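You operate a simulated robot arm through the tools that you are given. There is no shell and no other tool.

Carry out the task below with a simulated robot arm. There is one attempt and no reset: what you move stays moved.

## Task
Paint the silver plate teal and the gold plate yellow with the black brush, rinsing it between and after.
Fine: whole faces; no colour mixed into a pot; rinse in the grey pot; brush back, lids back on; leave the plates, the orange pot and the brown brush. Set down upright: black brush. A coat counts when it lies all over at full strength: go over it till it gets no stronger.

It is judged by the outcome, as a careful person would: the job done as asked, and still so three seconds after it is handed in. It fails if anything else is knocked over, pushed out of place, dropped, spilled or broken. Lids that push on must go on centred and level and be pressed home; caps that screw on are set level and turned clockwise until they are tight.

## Robot
A 7-joint arm with a two-finger parallel gripper, fixed in place. Base frame: the origin is at the foot of the arm, x ahead of it, y to its left, z up; the work surface is at about z = 0.75. Units: m, rad, N and s.
Its first joint turns from -2.304 to 2.304 rad. Payload 3.91 kg.
Tool frame: the origin (TCP) lies between the finger pads and is the grasp point; the fingertips stand 0.03 m ahead of it; z points along the fingers, y is the line along which they close. Largest opening 0.11 m; finger width 0.02, thickness 0.01; the body of the gripper, 0.048 by 0.112 m, starts 0.055 m behind the TCP.
Orientation is that of the tool frame in the base frame, as a unit quaternion [x, y, z, w]. With the fingers straight down and closing along the base's y, the tool's x points along the base's -x, its y along +y and its z along -z.

## Interface
- The arm moves only by the tool step_arm. Its argument "commands" is one flat list of numbers, 7 for each row, row after row: the opening in per cent of the stroke, from 0 (shut) to 100 (fully open), then the shift along the tool's x, y, z in units of 200 mm (1.0 is 200 mm), then the turn, a rotation vector about the tool's x, y, z in units of 120 degrees (1.0 is 120 degrees). In form: [hand, dx, dy, dz, wx, wy, wz, hand, dx, dy, dz, wx, wy, wz, ...]. A call has 1 to 20 rows; each row is the pose to reach, as a shift and turn from the pose commanded when the call began, along the tool's axes at that moment. A call with a number of a shift or a turn outside -1 to 1 is refused whole. Each row takes 0.2 s and may step no farther than 0.05 m and 0.15 rad from the row before; otherwise, or with a gripper value out of range, the whole call is refused. Where a pose cannot be reached the arm comes as near as it can. A force on the tool above 40 N (or 10 N above the force at the start of the call, whichever is more), or a blocked arm, ends the call early, and 0.2 s more pass. The fingers move at their own pace (about 0.108 m/s each) and stop on an object; they squeeze with about 42 N. The grip force told is the motor's: it shows also when the fingers shut on nothing. Time passes only in rows, and 0.2 s behind the last, so rows that repeat a pose let the fingers close. The reply holds the time, the measured pose of the TCP, the force on the tool along the base axes, the opening and the grip force, in the units named above and with some noise, with the torque about the TCP (base axes, N m) and any sound that the robot's microphone picked up.
- Cameras (640 x 400 px; columns grow to the right, rows downward): "scene" is fixed at [0.3954, 0.661, 1.3906]; the picture's right is [0.62, 0.79, 0.00], its down [0.73, -0.58, -0.36] and it looks along [-0.28, 0.22, -0.93] (base axes); focal length 262 px, centre (320, 200). "wrist" rides on the gripper at [0.072, 0.017, -0.103] in the tool frame; the picture's right is [-0.23, 0.97, 0.00], its down [-0.76, -0.18, -0.62] and it looks along [-0.61, -0.14, 0.78] (tool axes); focal length 222 px, centre (320, 200). There is no depth. A picture from a camera that has moved, and an enlarged one, comes with that camera's place and axes in the base frame and with its lens. The place of the scene camera against the robot may be out by one fixed shift of up to 0.018 m in any direction.
- grab_frame(camera): a new picture of that camera. It takes no simulated time.
- inspect(camera, box): a new picture of the part [left, top, right, bottom] of that camera's present view, enlarged. It takes no simulated time.
- finish_job(): hands the job in; it is judged then, once.

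Nothing tells you positions but the pictures and the camera data. Unless the task says otherwise, let go and move clear before handing in.

The tools are called after "Request:" by a JSON object that holds its "name" and its "arguments". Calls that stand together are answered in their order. step_arm: Moves the arm, as the interface text tells. Its arguments: {"type":"object","properties":{"commands":{"type":"array","items":{"type":"number"}}},"required":["commands"]} The other tools are called the same way: grab_frame (camera) takes a picture; inspect (camera, box) takes an enlarged picture of a part of a camera's view; finish_job () hands the job in.

At the start:

```text
time_s: 0.0
tcp_pos: [0.1208, 0.7235, 1.0548]
tool_rot: [0.0, 1.0, 0.0, 0.0]
ft_force: [0.6, 1.1, 0.1]
ft_torque: [0.02, -0.03, 0.0]
finger_gap: 0.1102
finger_force: 0.0
```

scene: 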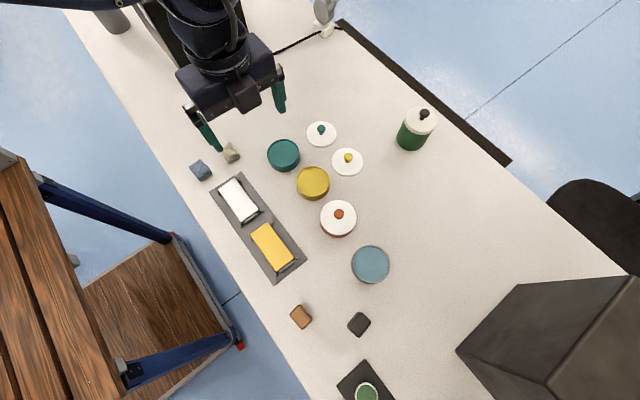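
wrist: 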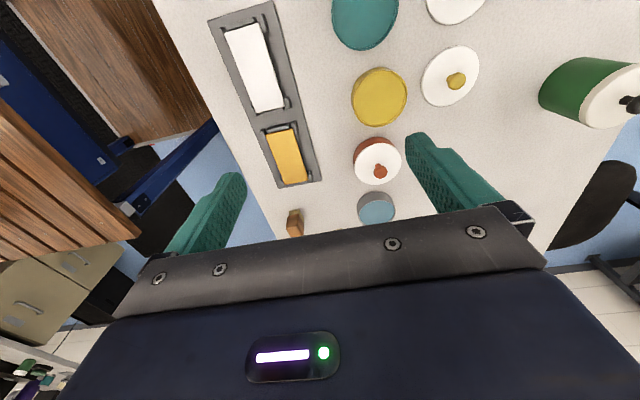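

I see a table with teal and yellow open pots, an orange lidded pot, a grey (blue-grey) pot, a tray holding a silver and a gold plate, and some small blocks that may be brushes. I'll take closer pictures before moving.

Request:
{"name": "inspect", "arguments": {"camera": "scene", "box": [180, 100, 340, 200]}}

Request:
{"name": "inspect", "arguments": {"camera": "scene", "box": [270, 110, 430, 210]}}

Request:
{"name": "inspect", "arguments": {"camera": "scene", "box": [200, 170, 360, 270]}}

Request:
{"name": "inspect", "arguments": {"camera": "scene", "box": [270, 200, 430, 300]}}

Request:
{"name": "inspect", "arguments": {"camera": "scene", "box": [270, 290, 430, 400]}}

Request:
{"name": "inspect", "arguments": {"camera": "scene", "box": [360, 80, 480, 180]}}

```text
4.00 times, centred on (260, 150) of scene
camera zoom: at [0.3954, 0.661, 1.3906], right [0.62, 0.79, 0.0], down [0.73, -0.58, -0.36], along [-0.28, 0.22, -0.93], focal length 1046 px, centre (560, 400)
```

zoom: 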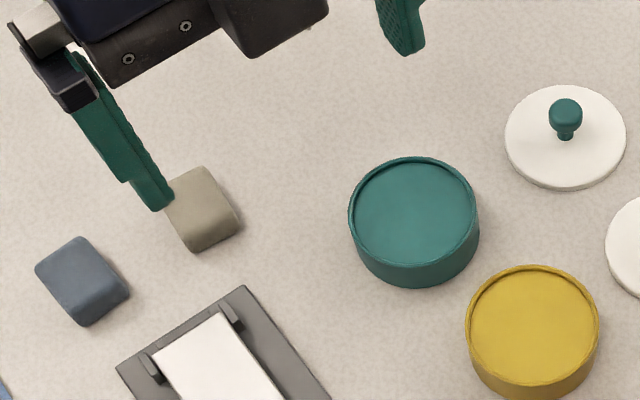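

```text
4.00 times, centred on (350, 160) of scene
camera zoom: at [0.3954, 0.661, 1.3906], right [0.62, 0.79, 0.0], down [0.73, -0.58, -0.36], along [-0.28, 0.22, -0.93], focal length 1046 px, centre (200, 360)
```

zoom: 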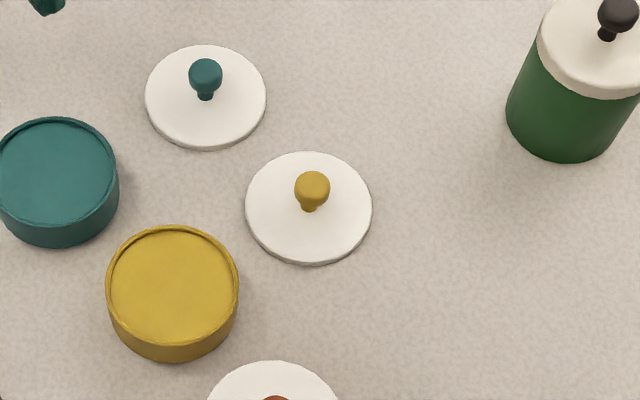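

```text
4.00 times, centred on (280, 220) of scene
camera zoom: at [0.3954, 0.661, 1.3906], right [0.62, 0.79, 0.0], down [0.73, -0.58, -0.36], along [-0.28, 0.22, -0.93], focal length 1046 px, centre (480, 120)
```

zoom: 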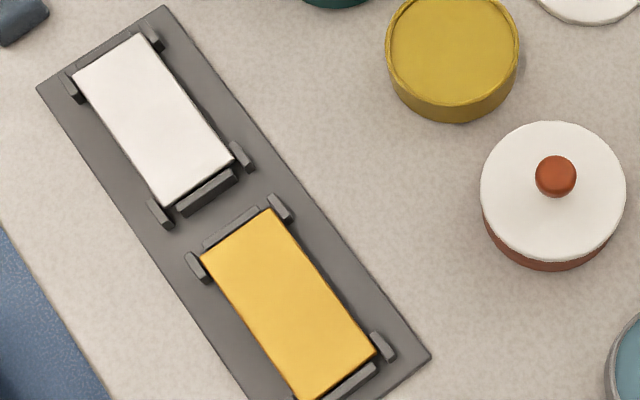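

```text
4.00 times, centred on (350, 250) of scene
camera zoom: at [0.3954, 0.661, 1.3906], right [0.62, 0.79, 0.0], down [0.73, -0.58, -0.36], along [-0.28, 0.22, -0.93], focal length 1046 px, centre (200, 0)
```

zoom: 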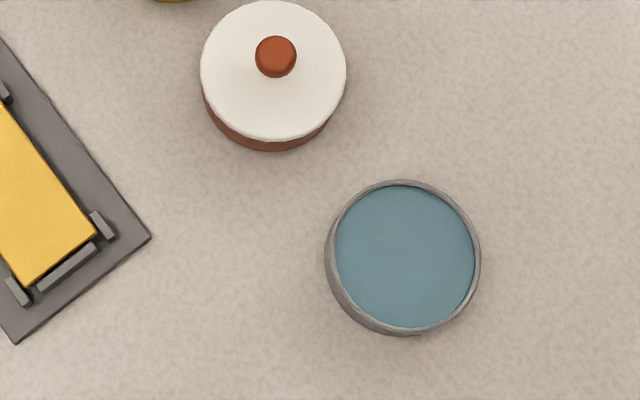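

```text
3.64 times, centred on (350, 345) of scene
camera zoom: at [0.3954, 0.661, 1.3906], right [0.62, 0.79, 0.0], down [0.73, -0.58, -0.36], along [-0.28, 0.22, -0.93], focal length 951 px, centre (211, -327)
```

zoom: 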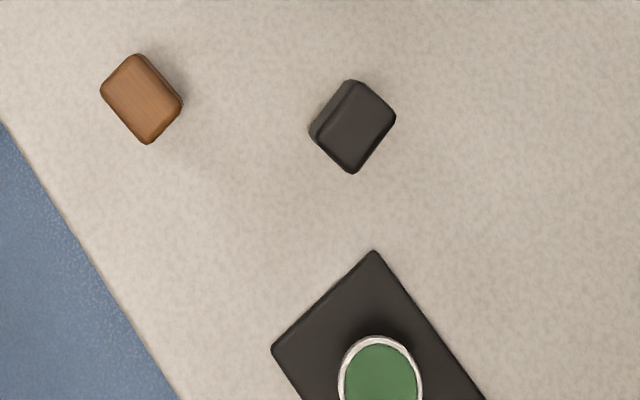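

```text
4.00 times, centred on (420, 130) of scene
camera zoom: at [0.3954, 0.661, 1.3906], right [0.62, 0.79, 0.0], down [0.73, -0.58, -0.36], along [-0.28, 0.22, -0.93], focal length 1046 px, centre (-80, 480)
```

zoom: 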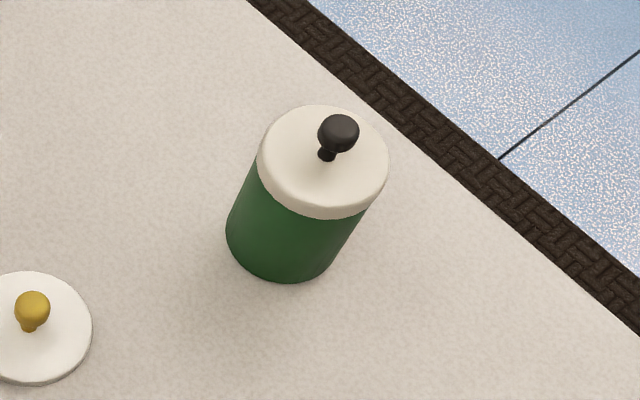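

Black and brown blocks are at about (0.48, 0.70) and (0.39, 0.61). The plates sit at about y=0.645, the pots at about y=0.8 and the lids at about y=0.94. I'll move the wrist camera over for a closer look at the black and brown items.

Request:
{"name": "step_arm", "arguments": {"commands": [100, -0.18, 0, 0.105, 0, 0, 0, 100, -0.36, 0, 0.21, 0, 0, 0, 100, -0.54, 0, 0.315, 0, 0, 0, 100, -0.72, 0, 0.42, 0, 0, 0, 100, -0.9, 0, 0.525, 0, 0, 0]}}

Request:
{"name": "grab_frame", "arguments": {"camera": "wrist"}}

Request:
{"name": "grab_frame", "arguments": {"camera": "scene"}}

```text
time_s: 1.2
tcp_pos: [0.3034, 0.7221, 0.9508]
tool_rot: [0.0, 1.0, 0.001, 0.0]
ft_force: [0.0, -0.3, 0.3]
ft_torque: [0.01, -0.04, -0.01]
finger_gap: 0.1098
finger_force: 0.1
```

```text
taken
camera wrist: at [0.2314, 0.7395, 1.055], right [0.23, 0.97, 0.0], down [0.76, -0.18, 0.62], along [0.61, -0.14, -0.78], focal length 222 px, centre (320, 200)
```

wrist: 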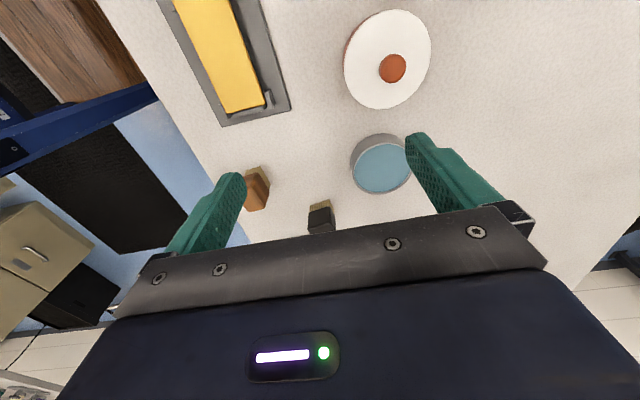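

```text
taken
```

scene: 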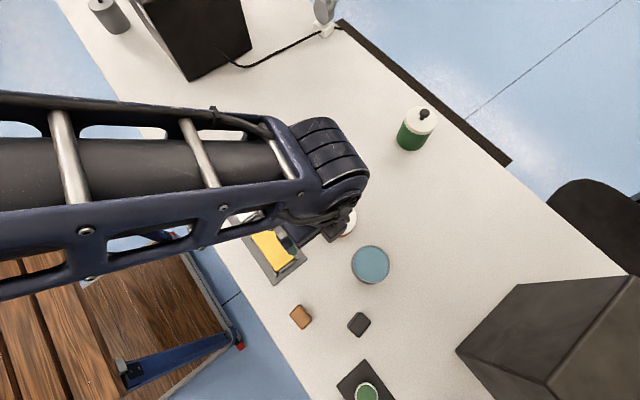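

The black and brown brushes look like upright blocks with bristles. I'll zoom in on them.

Request:
{"name": "inspect", "arguments": {"camera": "wrist", "box": [220, 150, 360, 240]}}

Request:
{"name": "inspect", "arguments": {"camera": "wrist", "box": [330, 0, 450, 200]}}

```text
4.44 times, centred on (290, 195) of wrist
camera zoom: at [0.2314, 0.7395, 1.055], right [0.23, 0.97, 0.0], down [0.76, -0.18, 0.62], along [0.61, -0.14, -0.78], focal length 987 px, centre (453, 222)
```

zoom: 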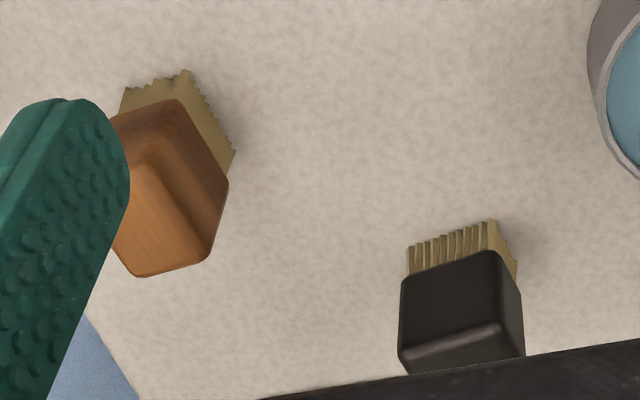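

```text
2.00 times, centred on (390, 100) of wrist
camera zoom: at [0.2314, 0.7395, 1.055], right [0.23, 0.97, 0.0], down [0.76, -0.18, 0.62], along [0.61, -0.14, -0.78], focal length 444 px, centre (180, 400)
```

zoom: 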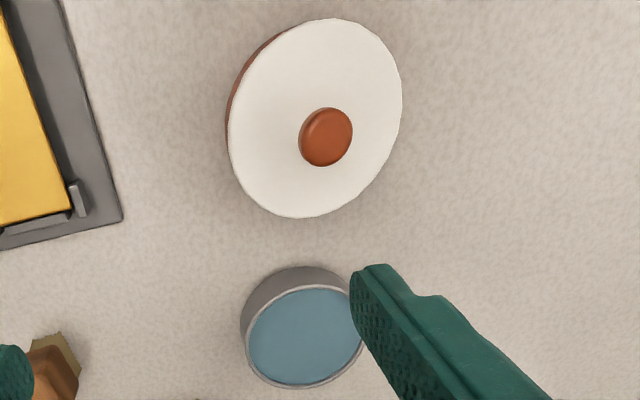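

The black brush stands on its bristles with its handle block up. I'll move in a little closer to measure its position and yaw.

Request:
{"name": "step_arm", "arguments": {"commands": [100, -0.19, -0.055, 0.125, 0, 0, 0, 100, -0.385, -0.11, 0.25, 0, 0, 0, 100, -0.385, -0.11, 0.25, 0, 0, 0]}}

Request:
{"name": "grab_frame", "arguments": {"camera": "wrist"}}

Request:
{"name": "inspect", "arguments": {"camera": "wrist", "box": [270, 140, 390, 220]}}

```text
time_s: 2.0
tcp_pos: [0.3805, 0.7033, 0.8972]
tool_rot: [0.0, 1.0, 0.0, 0.0]
ft_force: [0.5, -0.1, -0.3]
ft_torque: [-0.03, -0.03, 0.01]
finger_gap: 0.1101
finger_force: 0.0
```

```text
taken
camera wrist: at [0.3084, 0.7187, 1.0014], right [0.23, 0.97, 0.0], down [0.76, -0.18, 0.62], along [0.61, -0.14, -0.78], focal length 222 px, centre (320, 200)
```

wrist: 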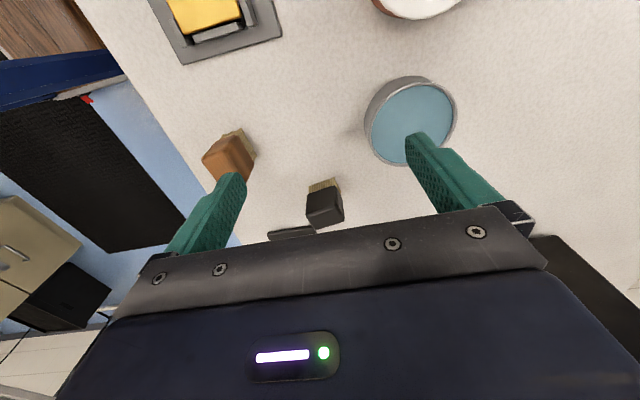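

```text
5.00 times, centred on (330, 180) of wrist
camera zoom: at [0.3084, 0.7187, 1.0014], right [0.23, 0.97, 0.0], down [0.76, -0.18, 0.62], along [0.61, -0.14, -0.78], focal length 1111 px, centre (270, 300)
```

zoom: 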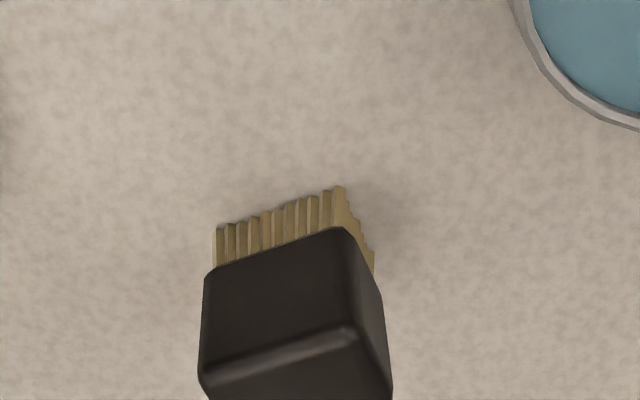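

The brush handle measures roughly 0.037 × 0.028 m, centred near (0.485, 0.69) and turned about 10°, with its top at about z=0.81. Next I'll survey the plates, pots and lids with the wrist camera.

Request:
{"name": "step_arm", "arguments": {"commands": [100, 0.2, -0.012, -0.05, 0, 0, 0, 100, 0.4, -0.024, -0.1, 0, 0, 0, 100, 0.6, -0.036, -0.15, 0, 0, 0, 100, 0.8, -0.048, -0.2, 0, 0, 0, 100, 1.0, -0.06, -0.25, 0, 0, 0, 100, 1.0, -0.06, -0.25, 0, 0, 0]}}

Request:
{"name": "grab_frame", "arguments": {"camera": "wrist"}}

Request:
{"name": "inspect", "arguments": {"camera": "wrist", "box": [240, 80, 360, 220]}}

Request:
{"name": "inspect", "arguments": {"camera": "wrist", "box": [380, 20, 500, 120]}}

```text
time_s: 3.4
tcp_pos: [0.1807, 0.6925, 0.9498]
tool_rot: [-0.001, 1.0, 0.0, 0.001]
ft_force: [-0.6, -0.2, 0.5]
ft_torque: [0.02, 0.03, -0.03]
finger_gap: 0.1102
finger_force: 0.0
```

```text
taken
camera wrist: at [0.1075, 0.7097, 1.054], right [0.23, 0.97, 0.0], down [0.76, -0.18, 0.62], along [0.61, -0.14, -0.78], focal length 222 px, centre (320, 200)
```

wrist: 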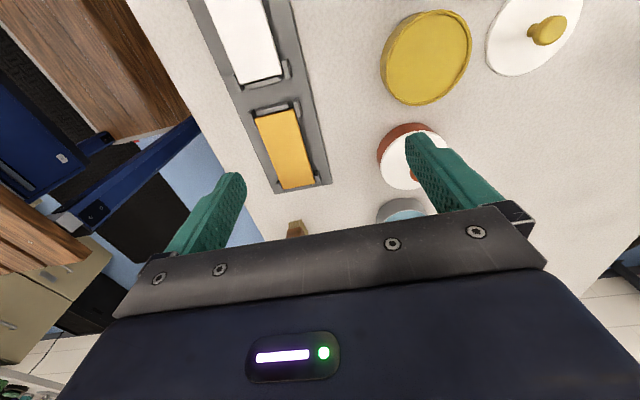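

```text
2.86 times, centred on (300, 150) of wrist
camera zoom: at [0.1075, 0.7097, 1.054], right [0.23, 0.97, 0.0], down [0.76, -0.18, 0.62], along [0.61, -0.14, -0.78], focal length 635 px, centre (377, 343)
```

zoom: 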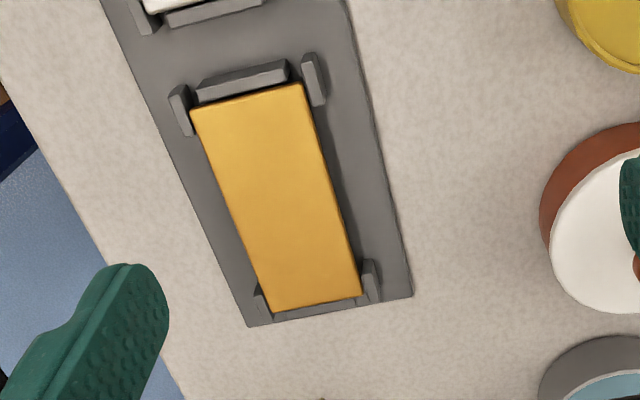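

```text
4.00 times, centred on (440, 70) of wrist
camera zoom: at [0.1075, 0.7097, 1.054], right [0.23, 0.97, 0.0], down [0.76, -0.18, 0.62], along [0.61, -0.14, -0.78], focal length 888 px, centre (-160, 720)
```

zoom: 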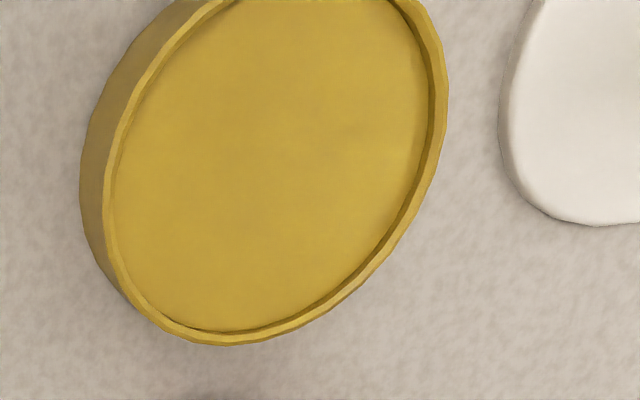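

The gold plate sits in a frame with low corner tabs and end bars. I'll tilt the wrist for a grazing view, to see how the plate's face compares in height with those tabs.

Request:
{"name": "step_arm", "arguments": {"commands": [100, 0.1, -0.053, 0.165, 0, -0.05, 0, 100, 0.2, -0.106, 0.33, 0, -0.1, 0, 100, 0.3, -0.16, 0.5, 0, -0.15, 0, 100, 0.3, -0.16, 0.5, 0, -0.2, 0, 100, 0.3, -0.16, 0.5, 0, -0.21, 0]}}

Request:
{"name": "grab_frame", "arguments": {"camera": "wrist"}}

Request:
{"name": "inspect", "arguments": {"camera": "wrist", "box": [230, 90, 390, 210]}}

```text
time_s: 4.6
tcp_pos: [0.118, 0.6588, 0.8496]
tool_rot: [0.0, 0.976, 0.0, 0.219]
ft_force: [-0.7, -0.3, 1.1]
ft_torque: [0.04, 0.02, 0.02]
finger_gap: 0.1101
finger_force: 0.0
```

```text
taken
camera wrist: at [0.0097, 0.6749, 0.9119], right [0.21, 0.97, 0.1], down [0.42, -0.18, 0.89], along [0.88, -0.14, -0.45], focal length 222 px, centre (320, 200)
```

wrist: 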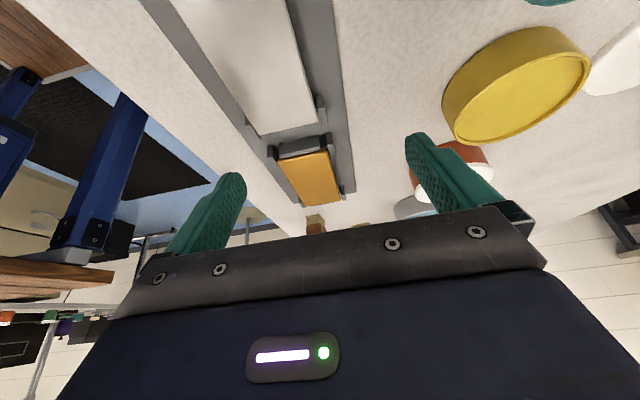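

```text
3.33 times, centred on (310, 150) of wrist
camera zoom: at [0.0097, 0.6749, 0.9119], right [0.21, 0.97, 0.1], down [0.42, -0.18, 0.89], along [0.88, -0.14, -0.45], focal length 740 px, centre (353, 367)
```

zoom: 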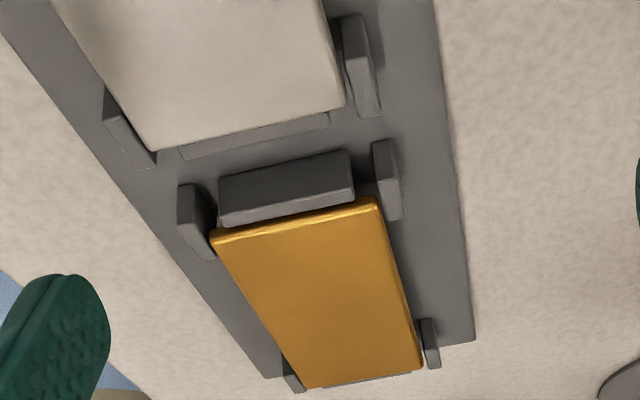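

The plate's top is at about z=0.775, slightly proud of the tabs. The gold plate spans x 0.180–0.292 and y 0.608–0.658. I'll level the tool and look at the silver plate and the teal pot next.

Request:
{"name": "step_arm", "arguments": {"commands": [100, 0.082, 0.06, -0.149, 0, 0.042, 0, 100, 0.164, 0.12, -0.299, 0, 0.084, 0, 100, 0.246, 0.18, -0.448, 0, 0.126, 0, 100, 0.328, 0.24, -0.598, 0, 0.168, 0, 100, 0.41, 0.3, -0.747, 0, 0.21, 0, 100, 0.41, 0.3, -0.747, 0, 0.21, 0]}}

Request:
{"name": "grab_frame", "arguments": {"camera": "wrist"}}

Request:
{"name": "inspect", "arguments": {"camera": "wrist", "box": [230, 60, 390, 220]}}

Request:
{"name": "inspect", "arguments": {"camera": "wrist", "box": [350, 60, 510, 220]}}

```text
time_s: 6.0
tcp_pos: [-0.0191, 0.7193, 0.9507]
tool_rot: [0.0, 1.0, 0.0, 0.0]
ft_force: [-1.0, -0.4, 0.2]
ft_torque: [-0.04, 0.07, -0.02]
finger_gap: 0.11
finger_force: 0.0
```

```text
taken
camera wrist: at [-0.0905, 0.7349, 1.0554], right [0.23, 0.97, 0.0], down [0.76, -0.18, 0.62], along [0.61, -0.14, -0.78], focal length 222 px, centre (320, 200)
```

wrist: 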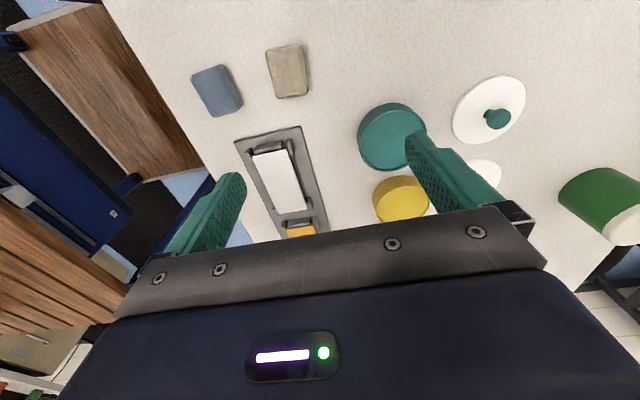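

```text
2.50 times, centred on (310, 140) of wrist
camera zoom: at [-0.0905, 0.7349, 1.0554], right [0.23, 0.97, 0.0], down [0.76, -0.18, 0.62], along [0.61, -0.14, -0.78], focal length 555 px, centre (345, 350)
```

zoom: 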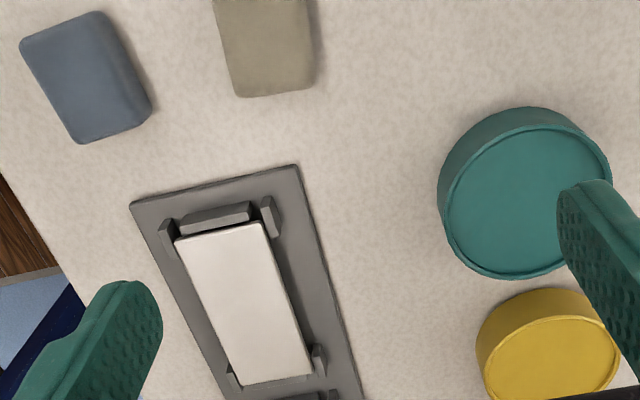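

```text
2.50 times, centred on (430, 140) of wrist
camera zoom: at [-0.0905, 0.7349, 1.0554], right [0.23, 0.97, 0.0], down [0.76, -0.18, 0.62], along [0.61, -0.14, -0.78], focal length 555 px, centre (45, 350)
```

zoom: 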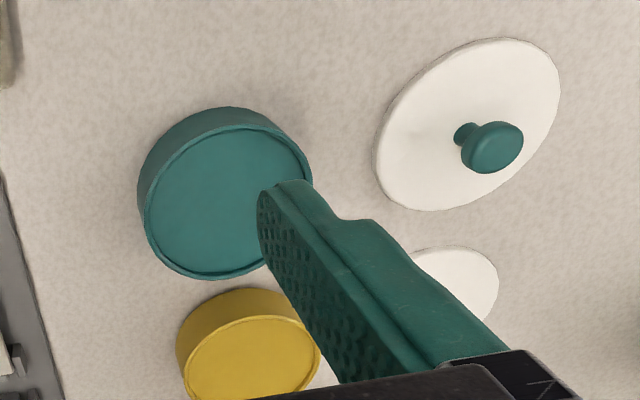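

The silver plate spans x 0.030–0.142 and y 0.609–0.658. The teal pot is at about (0.048, 0.800) with its rim at z≈0.78, and the yellow pot is at about (0.164, 0.811). Now I'll go back above the black brush for an exact fix.

Request:
{"name": "step_arm", "arguments": {"commands": [100, -0.2, -0.01, 0, 0, 0, 0, 100, -0.4, -0.02, 0, 0, 0, 0, 100, -0.6, -0.03, 0, 0, 0, 0, 100, -0.8, -0.04, 0, 0, 0, 0, 100, -1.0, -0.05, 0, 0, 0, 0]}}

Request:
{"name": "step_arm", "arguments": {"commands": [100, -0.2, -0.01, 0, 0, 0, 0, 100, -0.4, -0.02, 0, 0, 0, 0, 100, -0.6, -0.03, 0, 0, 0, 0, 100, -0.8, -0.04, 0, 0, 0, 0, 100, -1.0, -0.05, 0, 0, 0, 0]}}

Request:
{"name": "step_arm", "arguments": {"commands": [100, -0.18, -0.02, 0.08, 0, 0, 0, 100, -0.35, -0.05, 0.15, 0, 0, 0, 100, -0.35, -0.05, 0.15, 0, 0, 0]}}

Request:
{"name": "grab_frame", "arguments": {"camera": "wrist"}}

Request:
{"name": "inspect", "arguments": {"camera": "wrist", "box": [260, 110, 380, 210]}}

```text
time_s: 7.2
tcp_pos: [0.1799, 0.7066, 0.9513]
tool_rot: [-0.001, 1.0, 0.0, 0.0]
ft_force: [-1.7, 0.2, 0.1]
ft_torque: [-0.02, -0.07, 0.0]
finger_gap: 0.1099
finger_force: 0.1
```

```text
time_s: 8.4
tcp_pos: [0.378, 0.698, 0.9537]
tool_rot: [0.0, 1.0, 0.0, 0.0]
ft_force: [-1.2, -0.1, 0.3]
ft_torque: [-0.01, -0.03, 0.01]
finger_gap: 0.11
finger_force: 0.1
```

```text
time_s: 9.2
tcp_pos: [0.4503, 0.6873, 0.9234]
tool_rot: [-0.001, 1.0, 0.0, 0.0]
ft_force: [0.7, -0.4, -0.2]
ft_torque: [0.0, -0.01, 0.02]
finger_gap: 0.1099
finger_force: 0.0
```

```text
taken
camera wrist: at [0.3779, 0.7026, 1.0277], right [0.23, 0.97, 0.0], down [0.76, -0.18, 0.62], along [0.61, -0.14, -0.78], focal length 222 px, centre (320, 200)
```

wrist: 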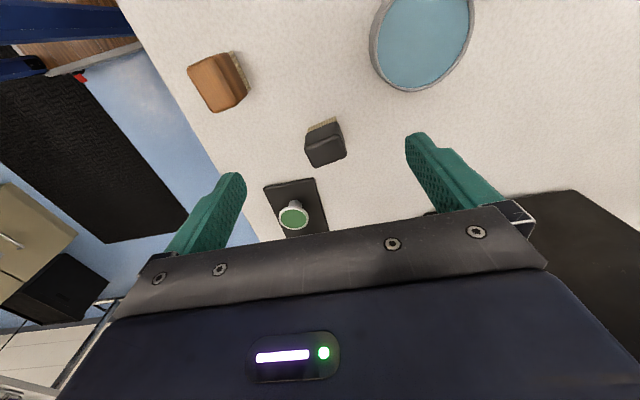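

```text
4.00 times, centred on (320, 160) of wrist
camera zoom: at [0.3779, 0.7026, 1.0277], right [0.23, 0.97, 0.0], down [0.76, -0.18, 0.62], along [0.61, -0.14, -0.78], focal length 888 px, centre (320, 360)
```

zoom: 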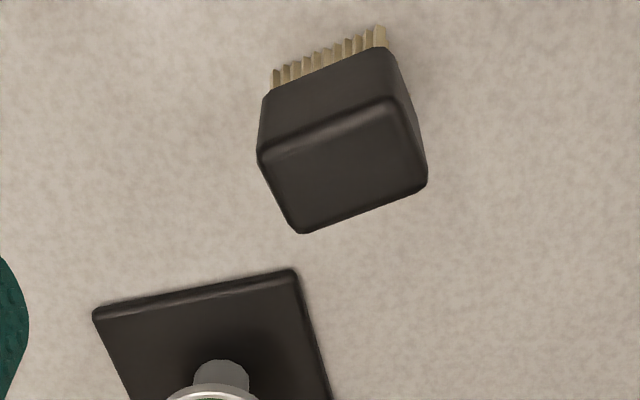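

The black brush's top centre is at (0.484, 0.684), turned 10°, with its top at z≈0.811. A dark base with a green button lies beyond it, so I'll stay clear of that. I'll align above the brush with a 10° yaw and check.

Request:
{"name": "step_arm", "arguments": {"commands": [100, -0.085, -0.005, 0.05, 0, 0, -0.042, 100, -0.17, -0.012, 0.11, 0, 0, -0.0833, 100, -0.17, -0.012, 0.25, 0, 0, -0.0833, 100, -0.17, -0.012, 0.25, 0, 0, -0.0833]}}

Request:
{"name": "grab_frame", "arguments": {"camera": "wrist"}}

Request:
{"name": "inspect", "arguments": {"camera": "wrist", "box": [220, 80, 420, 220]}}

```text
time_s: 10.2
tcp_pos: [0.4859, 0.6858, 0.8733]
tool_rot: [-0.088, 0.996, -0.001, 0.0]
ft_force: [0.2, -0.1, 0.1]
ft_torque: [-0.01, 0.01, 0.01]
finger_gap: 0.1097
finger_force: 0.0
```

```text
taken
camera wrist: at [0.4102, 0.6893, 0.9769], right [0.05, 1.0, 0.0], down [0.78, -0.04, 0.62], along [0.62, -0.03, -0.78], focal length 222 px, centre (320, 200)
```

wrist: 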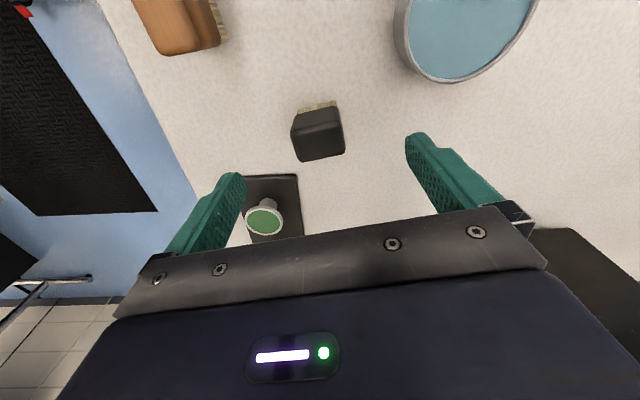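

```text
2.86 times, centred on (320, 150) of wrist
camera zoom: at [0.4102, 0.6893, 0.9769], right [0.05, 1.0, 0.0], down [0.78, -0.04, 0.62], along [0.62, -0.03, -0.78], focal length 635 px, centre (320, 343)
```

zoom: 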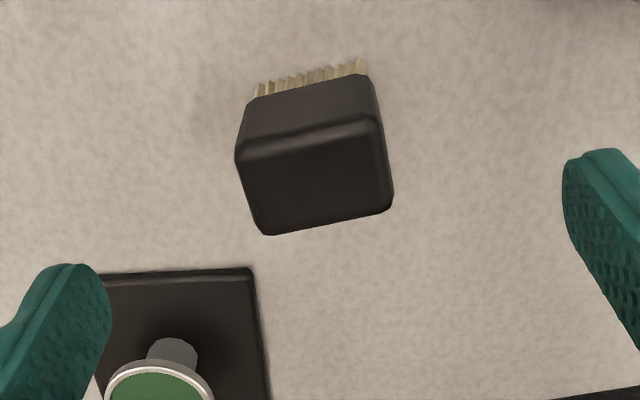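

The brush is centred in the tool frame to within about 1 mm and the yaw is aligned. I'll descend and close on the handle.

Request:
{"name": "step_arm", "arguments": {"commands": [100, 0, 0, 0.165, 0, 0, 0, 100, 0, 0, 0.33, 0, 0, 0, 100, 0, 0, 0.33, 0, 0, 0, 0, 0, 0, 0.33, 0, 0, 0, 0, 0, 0, 0.33, 0, 0, 0, 0, 0, 0, 0.33, 0, 0, 0, 0, 0, 0, 0.33, 0, 0, 0]}}

Request:
{"name": "grab_frame", "arguments": {"camera": "wrist"}}

```text
time_s: 11.8
tcp_pos: [0.4832, 0.6868, 0.8069]
tool_rot: [-0.087, 0.996, 0.0, 0.0]
ft_force: [0.8, 0.5, 0.6]
ft_torque: [0.04, -0.01, 0.02]
finger_gap: 0.0409
finger_force: 42.3
```

```text
taken
camera wrist: at [0.4095, 0.6894, 0.9109], right [0.05, 1.0, 0.0], down [0.78, -0.04, 0.62], along [0.62, -0.03, -0.78], focal length 222 px, centre (320, 200)
```

wrist: 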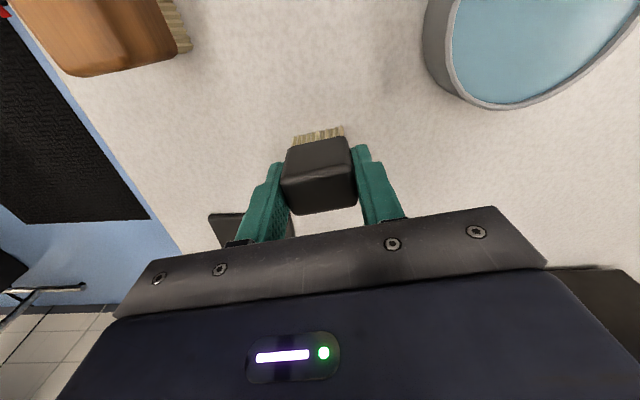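

The brush is gripped with a gap of 0.041 m. I'll lift it, turn to zero yaw and carry it high towards the teal pot.

Request:
{"name": "step_arm", "arguments": {"commands": [0, 0, 0, -0.15, 0, 0, 0, 0, 0, 0, -0.35, 0, 0, 0.042, 0, 0, 0, -0.5, 0, 0, 0.0833, 0, 0, 0, -0.5, 0, 0, 0.0833]}}

Request:
{"name": "step_arm", "arguments": {"commands": [0, 0.2, 0.04, 0, 0, 0, 0, 0, 0.4, 0.08, 0, 0, 0, 0, 0, 0.6, 0.12, 0, 0, 0, 0, 0, 0.8, 0.16, 0, 0, 0, 0, 0, 1.0, 0.2, 0, 0, 0, 0, 0, 1.0, 0.2, 0, 0, 0, 0]}}

Request:
{"name": "step_arm", "arguments": {"commands": [0, 0.2, 0.04, 0, 0, 0, 0, 0, 0.4, 0.08, 0, 0, 0, 0, 0, 0.6, 0.12, 0, 0, 0, 0, 0, 0.8, 0.16, 0, 0, 0, 0, 0, 1.0, 0.2, 0, 0, 0, 0, 0, 1.0, 0.2, 0, 0, 0, 0]}}

Request:
{"name": "grab_frame", "arguments": {"camera": "wrist"}}

Request:
{"name": "grab_frame", "arguments": {"camera": "scene"}}

```text
time_s: 12.8
tcp_pos: [0.4833, 0.6871, 0.9062]
tool_rot: [0.0, 1.0, 0.001, 0.0]
ft_force: [0.6, 0.3, -0.5]
ft_torque: [0.0, 0.01, 0.0]
finger_gap: 0.0412
finger_force: 42.1
```

```text
time_s: 14.2
tcp_pos: [0.2861, 0.7254, 0.9046]
tool_rot: [-0.001, 1.0, 0.0, 0.0]
ft_force: [-0.3, -0.2, -0.7]
ft_torque: [0.02, 0.04, 0.0]
finger_gap: 0.0411
finger_force: 42.1
```

```text
time_s: 15.6
tcp_pos: [0.0844, 0.7663, 0.9055]
tool_rot: [0.0, 1.0, 0.0, 0.0]
ft_force: [1.0, 0.0, -1.0]
ft_torque: [0.01, 0.0, -0.02]
finger_gap: 0.0412
finger_force: 41.6
```

```text
taken
camera wrist: at [0.0119, 0.7826, 1.0097], right [0.23, 0.97, 0.0], down [0.76, -0.18, 0.62], along [0.61, -0.14, -0.78], focal length 222 px, centre (320, 200)
```

wrist: 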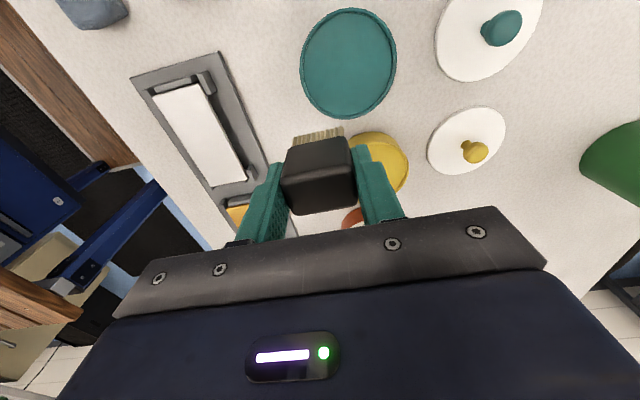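

```text
taken
```

scene: 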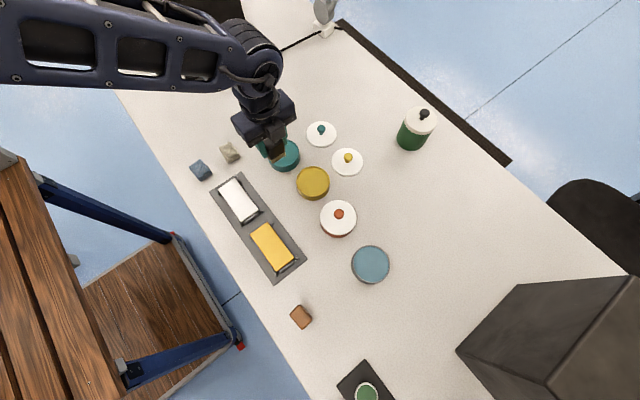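

The teal pot and both lids are in good view from here. I'll zoom in to fix their positions.

Request:
{"name": "inspect", "arguments": {"camera": "wrist", "box": [280, 0, 420, 130]}}

Request:
{"name": "inspect", "arguments": {"camera": "wrist", "box": [400, 0, 560, 100]}}

Request:
{"name": "inspect", "arguments": {"camera": "wrist", "box": [340, 90, 520, 210]}}

```text
3.08 times, centred on (350, 65) of wrist
camera zoom: at [0.0119, 0.7826, 1.0097], right [0.23, 0.97, 0.0], down [0.76, -0.18, 0.62], along [0.61, -0.14, -0.78], focal length 684 px, centre (228, 615)
```

zoom: 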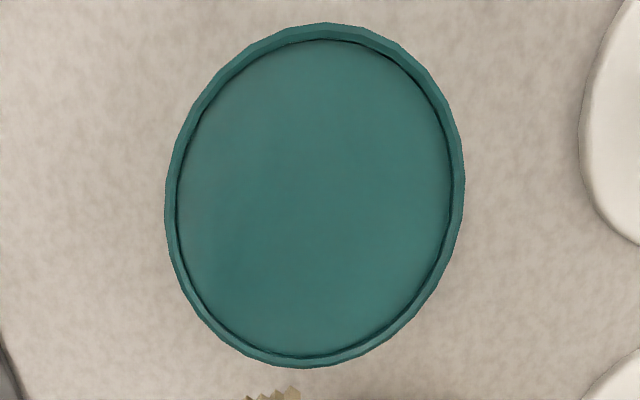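

```text
4.00 times, centred on (480, 50) of wrist
camera zoom: at [0.0119, 0.7826, 1.0097], right [0.23, 0.97, 0.0], down [0.76, -0.18, 0.62], along [0.61, -0.14, -0.78], focal length 888 px, centre (-320, 800)
```

zoom: 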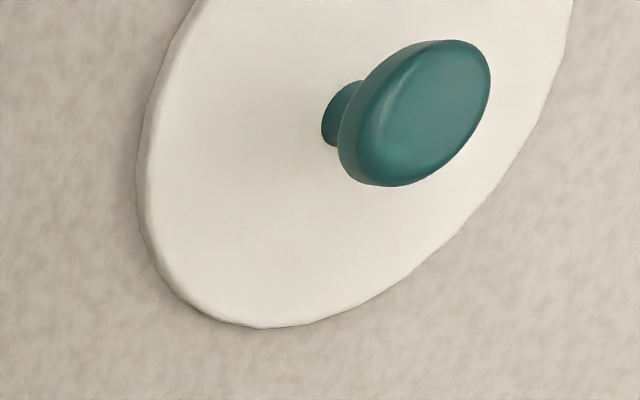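

```text
3.33 times, centred on (430, 150) of wrist
camera zoom: at [0.0119, 0.7826, 1.0097], right [0.23, 0.97, 0.0], down [0.76, -0.18, 0.62], along [0.61, -0.14, -0.78], focal length 740 px, centre (-47, 367)
```

zoom: 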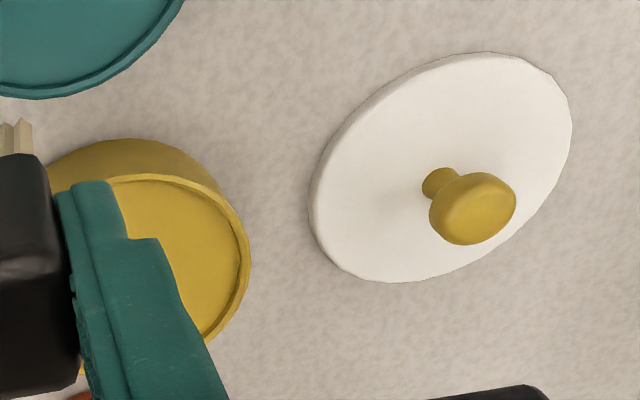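

The teal pot's centre is at (0.0515, 0.799) with an outer radius of about 0.043. I'll dip the bristle tips to about z=0.765, hold briefly and lift.

Request:
{"name": "step_arm", "arguments": {"commands": [0, 0.08, 0.08, 0, 0, 0, 0, 0, 0.1625, 0.165, 0, 0, 0, 0, 0, 0.1625, 0.165, 0.2, 0, 0, 0, 0, 0.1625, 0.165, 0.35, 0, 0, 0, 0, 0.1625, 0.165, 0.425, 0, 0, 0, 0, 0.1625, 0.165, 0.425, 0, 0, 0]}}

Request:
{"name": "grab_frame", "arguments": {"camera": "wrist"}}

Request:
{"name": "inspect", "arguments": {"camera": "wrist", "box": [240, 70, 400, 200]}}

```text
time_s: 16.9
tcp_pos: [0.0516, 0.8011, 0.8232]
tool_rot: [0.0, 1.0, 0.003, -0.001]
ft_force: [0.3, 0.1, 9.1]
ft_torque: [-0.21, -0.03, 0.02]
finger_gap: 0.0411
finger_force: 41.7
stopped in row 6: the force on the tool passed its limit at 52 N (the readings are from after the stop); the commanded pose is now the measured one
```

```text
taken
camera wrist: at [-0.02, 0.8157, 0.927], right [0.23, 0.97, 0.01], down [0.76, -0.18, 0.62], along [0.61, -0.14, -0.78], focal length 222 px, centre (320, 200)
```

wrist: 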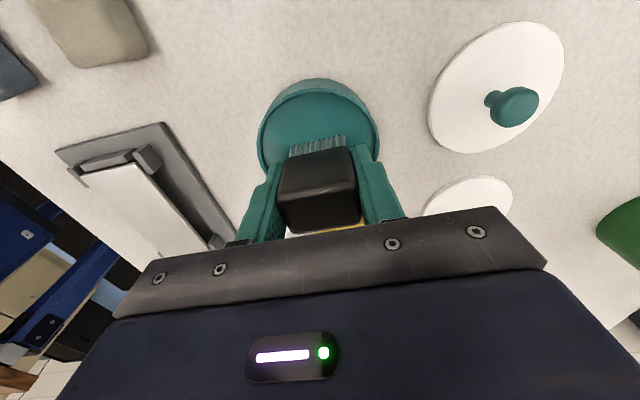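

```text
3.08 times, centred on (320, 135) of wrist
camera zoom: at [-0.02, 0.8157, 0.927], right [0.23, 0.97, 0.01], down [0.76, -0.18, 0.62], along [0.61, -0.14, -0.78], focal length 684 px, centre (320, 400)
```

zoom: 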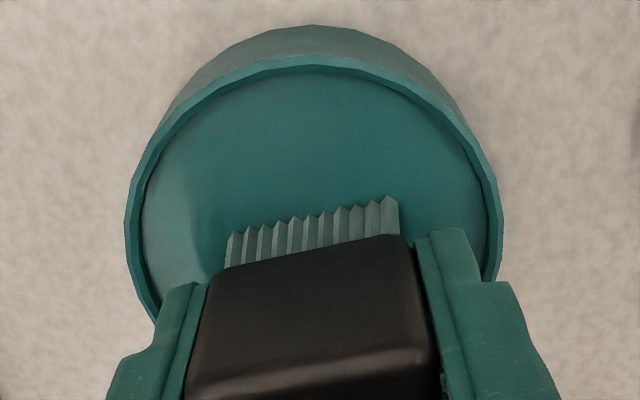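

The bristles met resistance at about 52 N, so the paint surface behaves as firm, and they have picked up a teal tint. I'll lift and check whether the brush slipped in the grip or the pot moved.

Request:
{"name": "step_arm", "arguments": {"commands": [0, 0, 0, -0.1, 0, 0, 0, 0, 0, 0, -0.25, 0, 0, 0, 0, 0, 0, -0.4, 0, 0, 0, 0, 0, 0, -0.4, 0, 0, 0]}}

Request:
{"name": "grab_frame", "arguments": {"camera": "wrist"}}

Request:
{"name": "inspect", "arguments": {"camera": "wrist", "box": [240, 110, 400, 240]}}

Request:
{"name": "inspect", "arguments": {"camera": "scene", "box": [220, 80, 360, 210]}}

```text
time_s: 17.9
tcp_pos: [0.051, 0.7995, 0.9023]
tool_rot: [0.0, 1.0, 0.003, -0.001]
ft_force: [1.5, 0.6, 0.1]
ft_torque: [0.02, -0.01, 0.02]
finger_gap: 0.0413
finger_force: 42.1
```

```text
taken
camera wrist: at [-0.0214, 0.815, 1.0062], right [0.23, 0.97, 0.01], down [0.76, -0.18, 0.62], along [0.61, -0.14, -0.78], focal length 222 px, centre (320, 200)
```

wrist: 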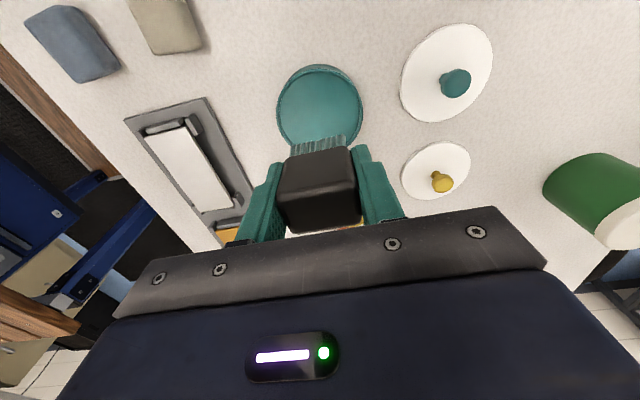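

```text
3.08 times, centred on (320, 175) of wrist
camera zoom: at [-0.0214, 0.815, 1.0062], right [0.23, 0.97, 0.01], down [0.76, -0.18, 0.62], along [0.61, -0.14, -0.78], focal length 684 px, centre (320, 277)
```

zoom: 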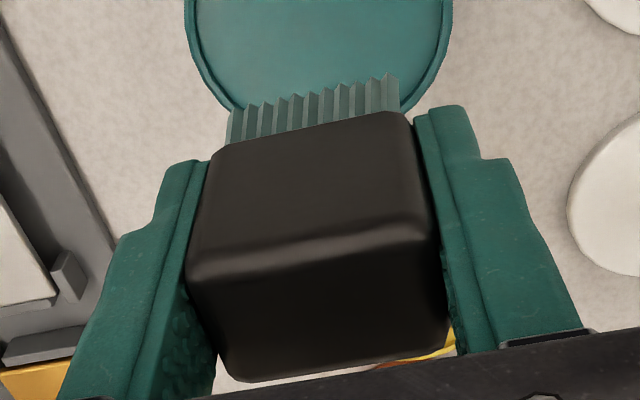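

```text
3.08 times, centred on (290, 145) of scene
camera zoom: at [0.3954, 0.661, 1.3906], right [0.62, 0.79, 0.0], down [0.73, -0.58, -0.36], along [-0.28, 0.22, -0.93], focal length 805 px, centre (412, 369)
```

zoom: 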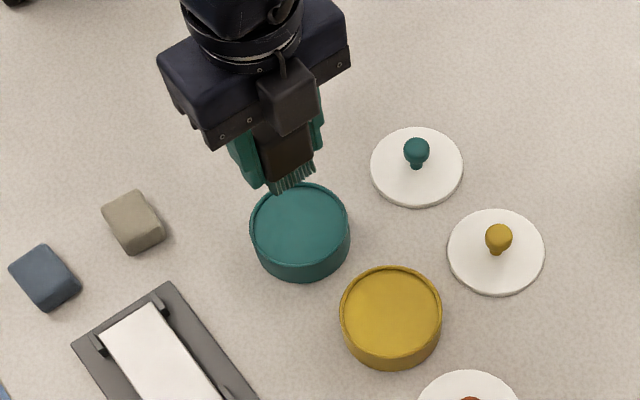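

The brush slid up about 13 mm in the grip when it pressed on the firm paint, but it is still straight and its bristles are teal. The tips now sit about 42 mm below the TCP. From here I'll use only light contact. I'm moving over the near end of the silver plate.

Request:
{"name": "step_arm", "arguments": {"commands": [0, 0.014, -0.216, 0, 0, 0, 0, 0, 0.028, -0.432, 0, 0, 0, 0, 0, 0.042, -0.65, 0, 0, 0, 0, 0, 0.0565, -0.865, 0, 0, 0, 0, 0, 0.0565, -0.865, 0.2, 0, 0, 0, 0, 0.0565, -0.865, 0.3, 0, 0, 0, 0, 0.0565, -0.865, 0.3, 0, 0, 0]}}

Request:
{"name": "grab_frame", "arguments": {"camera": "wrist"}}

Request:
{"name": "inspect", "arguments": {"camera": "wrist", "box": [240, 90, 400, 220]}}

Request:
{"name": "inspect", "arguments": {"camera": "scene", "box": [180, 120, 320, 230]}}

```text
time_s: 19.5
tcp_pos: [0.0417, 0.6264, 0.8396]
tool_rot: [0.0, 1.0, 0.003, -0.001]
ft_force: [0.4, 0.8, -0.6]
ft_torque: [-0.01, -0.01, 0.0]
finger_gap: 0.0411
finger_force: 42.0
```

```text
taken
camera wrist: at [-0.0308, 0.6412, 0.943], right [0.23, 0.97, 0.01], down [0.76, -0.18, 0.62], along [0.61, -0.14, -0.78], focal length 222 px, centre (320, 200)
```

wrist: 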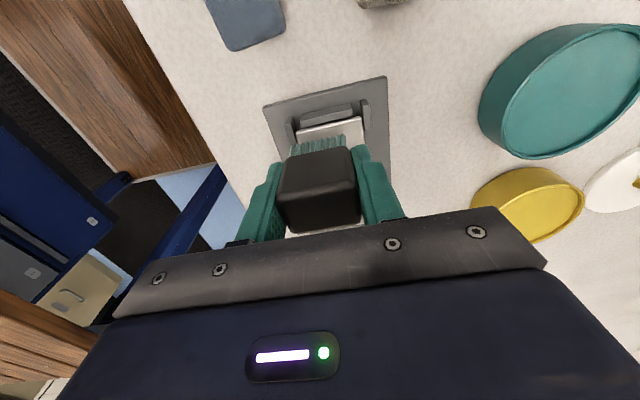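

```text
3.08 times, centred on (320, 155) of wrist
camera zoom: at [-0.0308, 0.6412, 0.943], right [0.23, 0.97, 0.01], down [0.76, -0.18, 0.62], along [0.61, -0.14, -0.78], focal length 684 px, centre (320, 338)
```

zoom: 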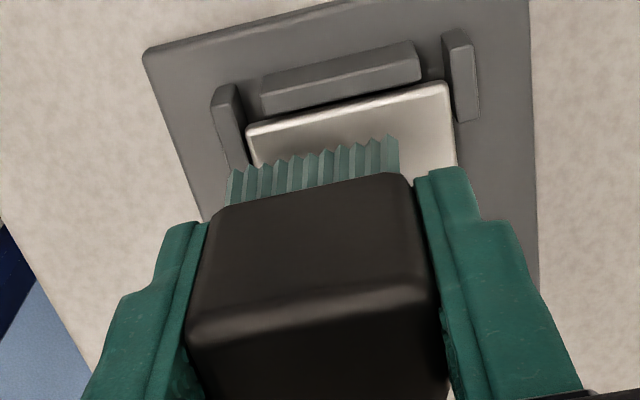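

```text
3.64 times, centred on (250, 175) of scene
camera zoom: at [0.3954, 0.661, 1.3906], right [0.62, 0.79, 0.0], down [0.73, -0.58, -0.36], along [-0.28, 0.22, -0.93], focal length 951 px, centre (574, 291)
```

zoom: 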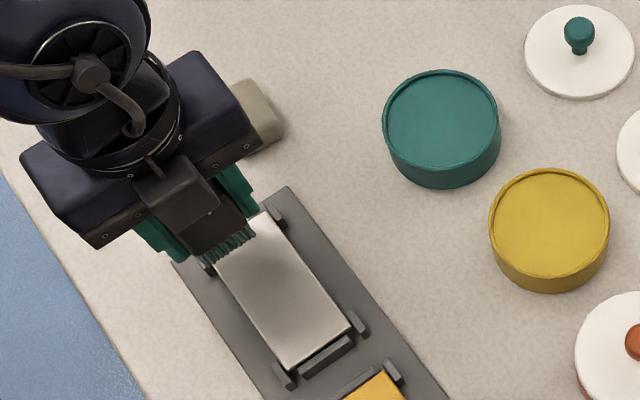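

The brush is over the near-left corner of the silver plate and aligned. I'll lower it in small steps and feel for contact.

Request:
{"name": "step_arm", "arguments": {"commands": [0, 0, 0, 0.05, 0, 0, 0, 0, 0, 0, 0.09, 0, 0, 0, 0, 0, 0, 0.09, 0, 0, 0]}}

Request:
{"name": "step_arm", "arguments": {"commands": [0, 0, 0, 0.005, 0, 0, 0, 0, 0, 0, 0.01, 0, 0, 0, 0, 0, 0, 0.01, 0, 0, 0]}}

Request:
{"name": "inspect", "arguments": {"camera": "wrist", "box": [240, 90, 400, 220]}}

```text
time_s: 20.3
tcp_pos: [0.0407, 0.6265, 0.8221]
tool_rot: [0.0, 1.0, 0.003, 0.0]
ft_force: [-0.6, 0.8, -0.1]
ft_torque: [0.04, 0.0, 0.01]
finger_gap: 0.0411
finger_force: 42.0
```

```text
time_s: 21.1
tcp_pos: [0.0406, 0.6252, 0.8205]
tool_rot: [0.0, 1.0, 0.002, 0.001]
ft_force: [0.0, -0.3, -0.8]
ft_torque: [0.02, 0.01, 0.01]
finger_gap: 0.0411
finger_force: 41.9
```

```text
3.08 times, centred on (320, 155) of wrist
camera zoom: at [-0.0312, 0.6413, 0.9247], right [0.23, 0.97, 0.01], down [0.76, -0.18, 0.62], along [0.61, -0.14, -0.78], focal length 684 px, centre (320, 338)
```

zoom: 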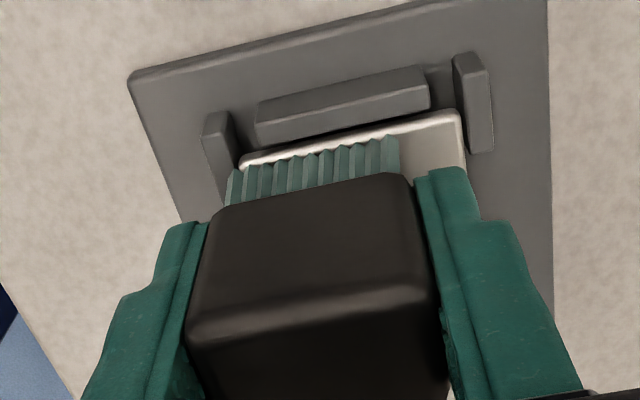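

No contact yet at z=0.8205. I'll keep lowering in 1.5–2 mm steps.

Request:
{"name": "step_arm", "arguments": {"commands": [0, 0, 0, 0.005, 0, 0, 0, 0, 0, 0, 0.01, 0, 0, 0, 0, 0, 0, 0.01, 0, 0, 0]}}

Request:
{"name": "step_arm", "arguments": {"commands": [0, 0, 0, 0.005, 0, 0, 0, 0, 0, 0, 0.01, 0, 0, 0, 0, 0, 0, 0.01, 0, 0, 0]}}

Request:
{"name": "inspect", "arguments": {"camera": "wrist", "box": [240, 90, 400, 220]}}

```text
time_s: 21.9
tcp_pos: [0.041, 0.6261, 0.8193]
tool_rot: [0.0, 1.0, 0.003, -0.002]
ft_force: [0.1, -0.2, -0.4]
ft_torque: [0.01, 0.0, -0.02]
finger_gap: 0.0412
finger_force: 41.9
```

```text
time_s: 22.7
tcp_pos: [0.0415, 0.6264, 0.8167]
tool_rot: [0.0, 1.0, 0.003, -0.001]
ft_force: [-1.2, -4.8, 24.8]
ft_torque: [-0.23, -0.06, -0.02]
finger_gap: 0.041
finger_force: 42.3
```

```text
3.08 times, centred on (320, 155) of wrist
camera zoom: at [-0.0311, 0.6428, 0.9216], right [0.23, 0.97, 0.01], down [0.76, -0.18, 0.62], along [0.61, -0.14, -0.78], focal length 684 px, centre (320, 338)
```

zoom: 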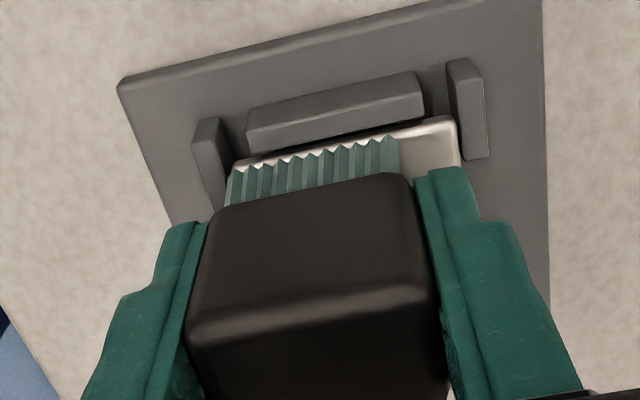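

Contact is at about TCP z=0.817 and it is stiff: 25 N. I'll back off about 1 mm for a light touch before stroking.

Request:
{"name": "step_arm", "arguments": {"commands": [0, 0, 0, -0.005, 0, 0, 0, 0, 0, 0, -0.005, 0, 0, 0]}}

```text
time_s: 23.3
tcp_pos: [0.0416, 0.6275, 0.8182]
tool_rot: [0.0, 1.0, 0.003, 0.0]
ft_force: [-1.7, 4.2, 11.5]
ft_torque: [0.18, 0.03, 0.02]
finger_gap: 0.0413
finger_force: 42.1
```

That gives a light contact of about 11 N with a centred torque. I'll make the first stroke along the plate's length and check the result.

Request:
{"name": "step_arm", "arguments": {"commands": [0, -0.06, 0, -0.002, 0, 0, 0, 0, -0.12, 0, -0.002, 0, 0, 0, 0, -0.18, 0, -0.002, 0, 0, 0, 0, -0.24, 0, -0.002, 0, 0, 0, 0, -0.3, 0, -0.002, 0, 0, 0, 0, -0.36, 0, -0.002, 0, 0, 0, 0, -0.42, 0, -0.002, 0, 0, 0, 0, -0.46, 0, -0.002, 0, 0, 0]}}

Request:
{"name": "inspect", "arguments": {"camera": "wrist", "box": [220, 40, 420, 220]}}

Request:
{"name": "inspect", "arguments": {"camera": "scene", "box": [180, 140, 320, 250]}}

```text
time_s: 25.1
tcp_pos: [0.1308, 0.629, 0.8188]
tool_rot: [0.0, 1.0, 0.004, 0.0]
ft_force: [-4.5, -0.4, 19.2]
ft_torque: [-0.05, 0.28, 0.0]
finger_gap: 0.0413
finger_force: 42.5
```

```text
2.22 times, centred on (320, 130) of wrist
camera zoom: at [0.0594, 0.6431, 0.9216], right [0.23, 0.97, 0.01], down [0.76, -0.18, 0.62], along [0.61, -0.14, -0.78], focal length 494 px, centre (320, 356)
```

zoom: 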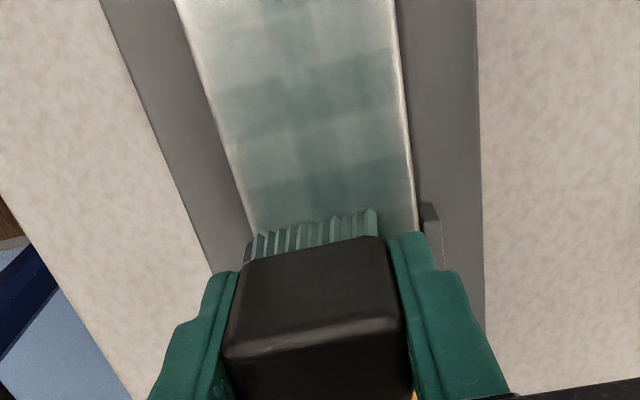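

```text
3.64 times, centred on (250, 195) of scene
camera zoom: at [0.3954, 0.661, 1.3906], right [0.62, 0.79, 0.0], down [0.73, -0.58, -0.36], along [-0.28, 0.22, -0.93], focal length 951 px, centre (574, 218)
```

zoom: 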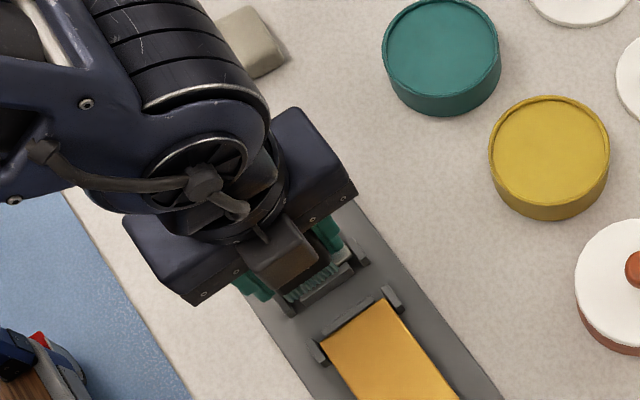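

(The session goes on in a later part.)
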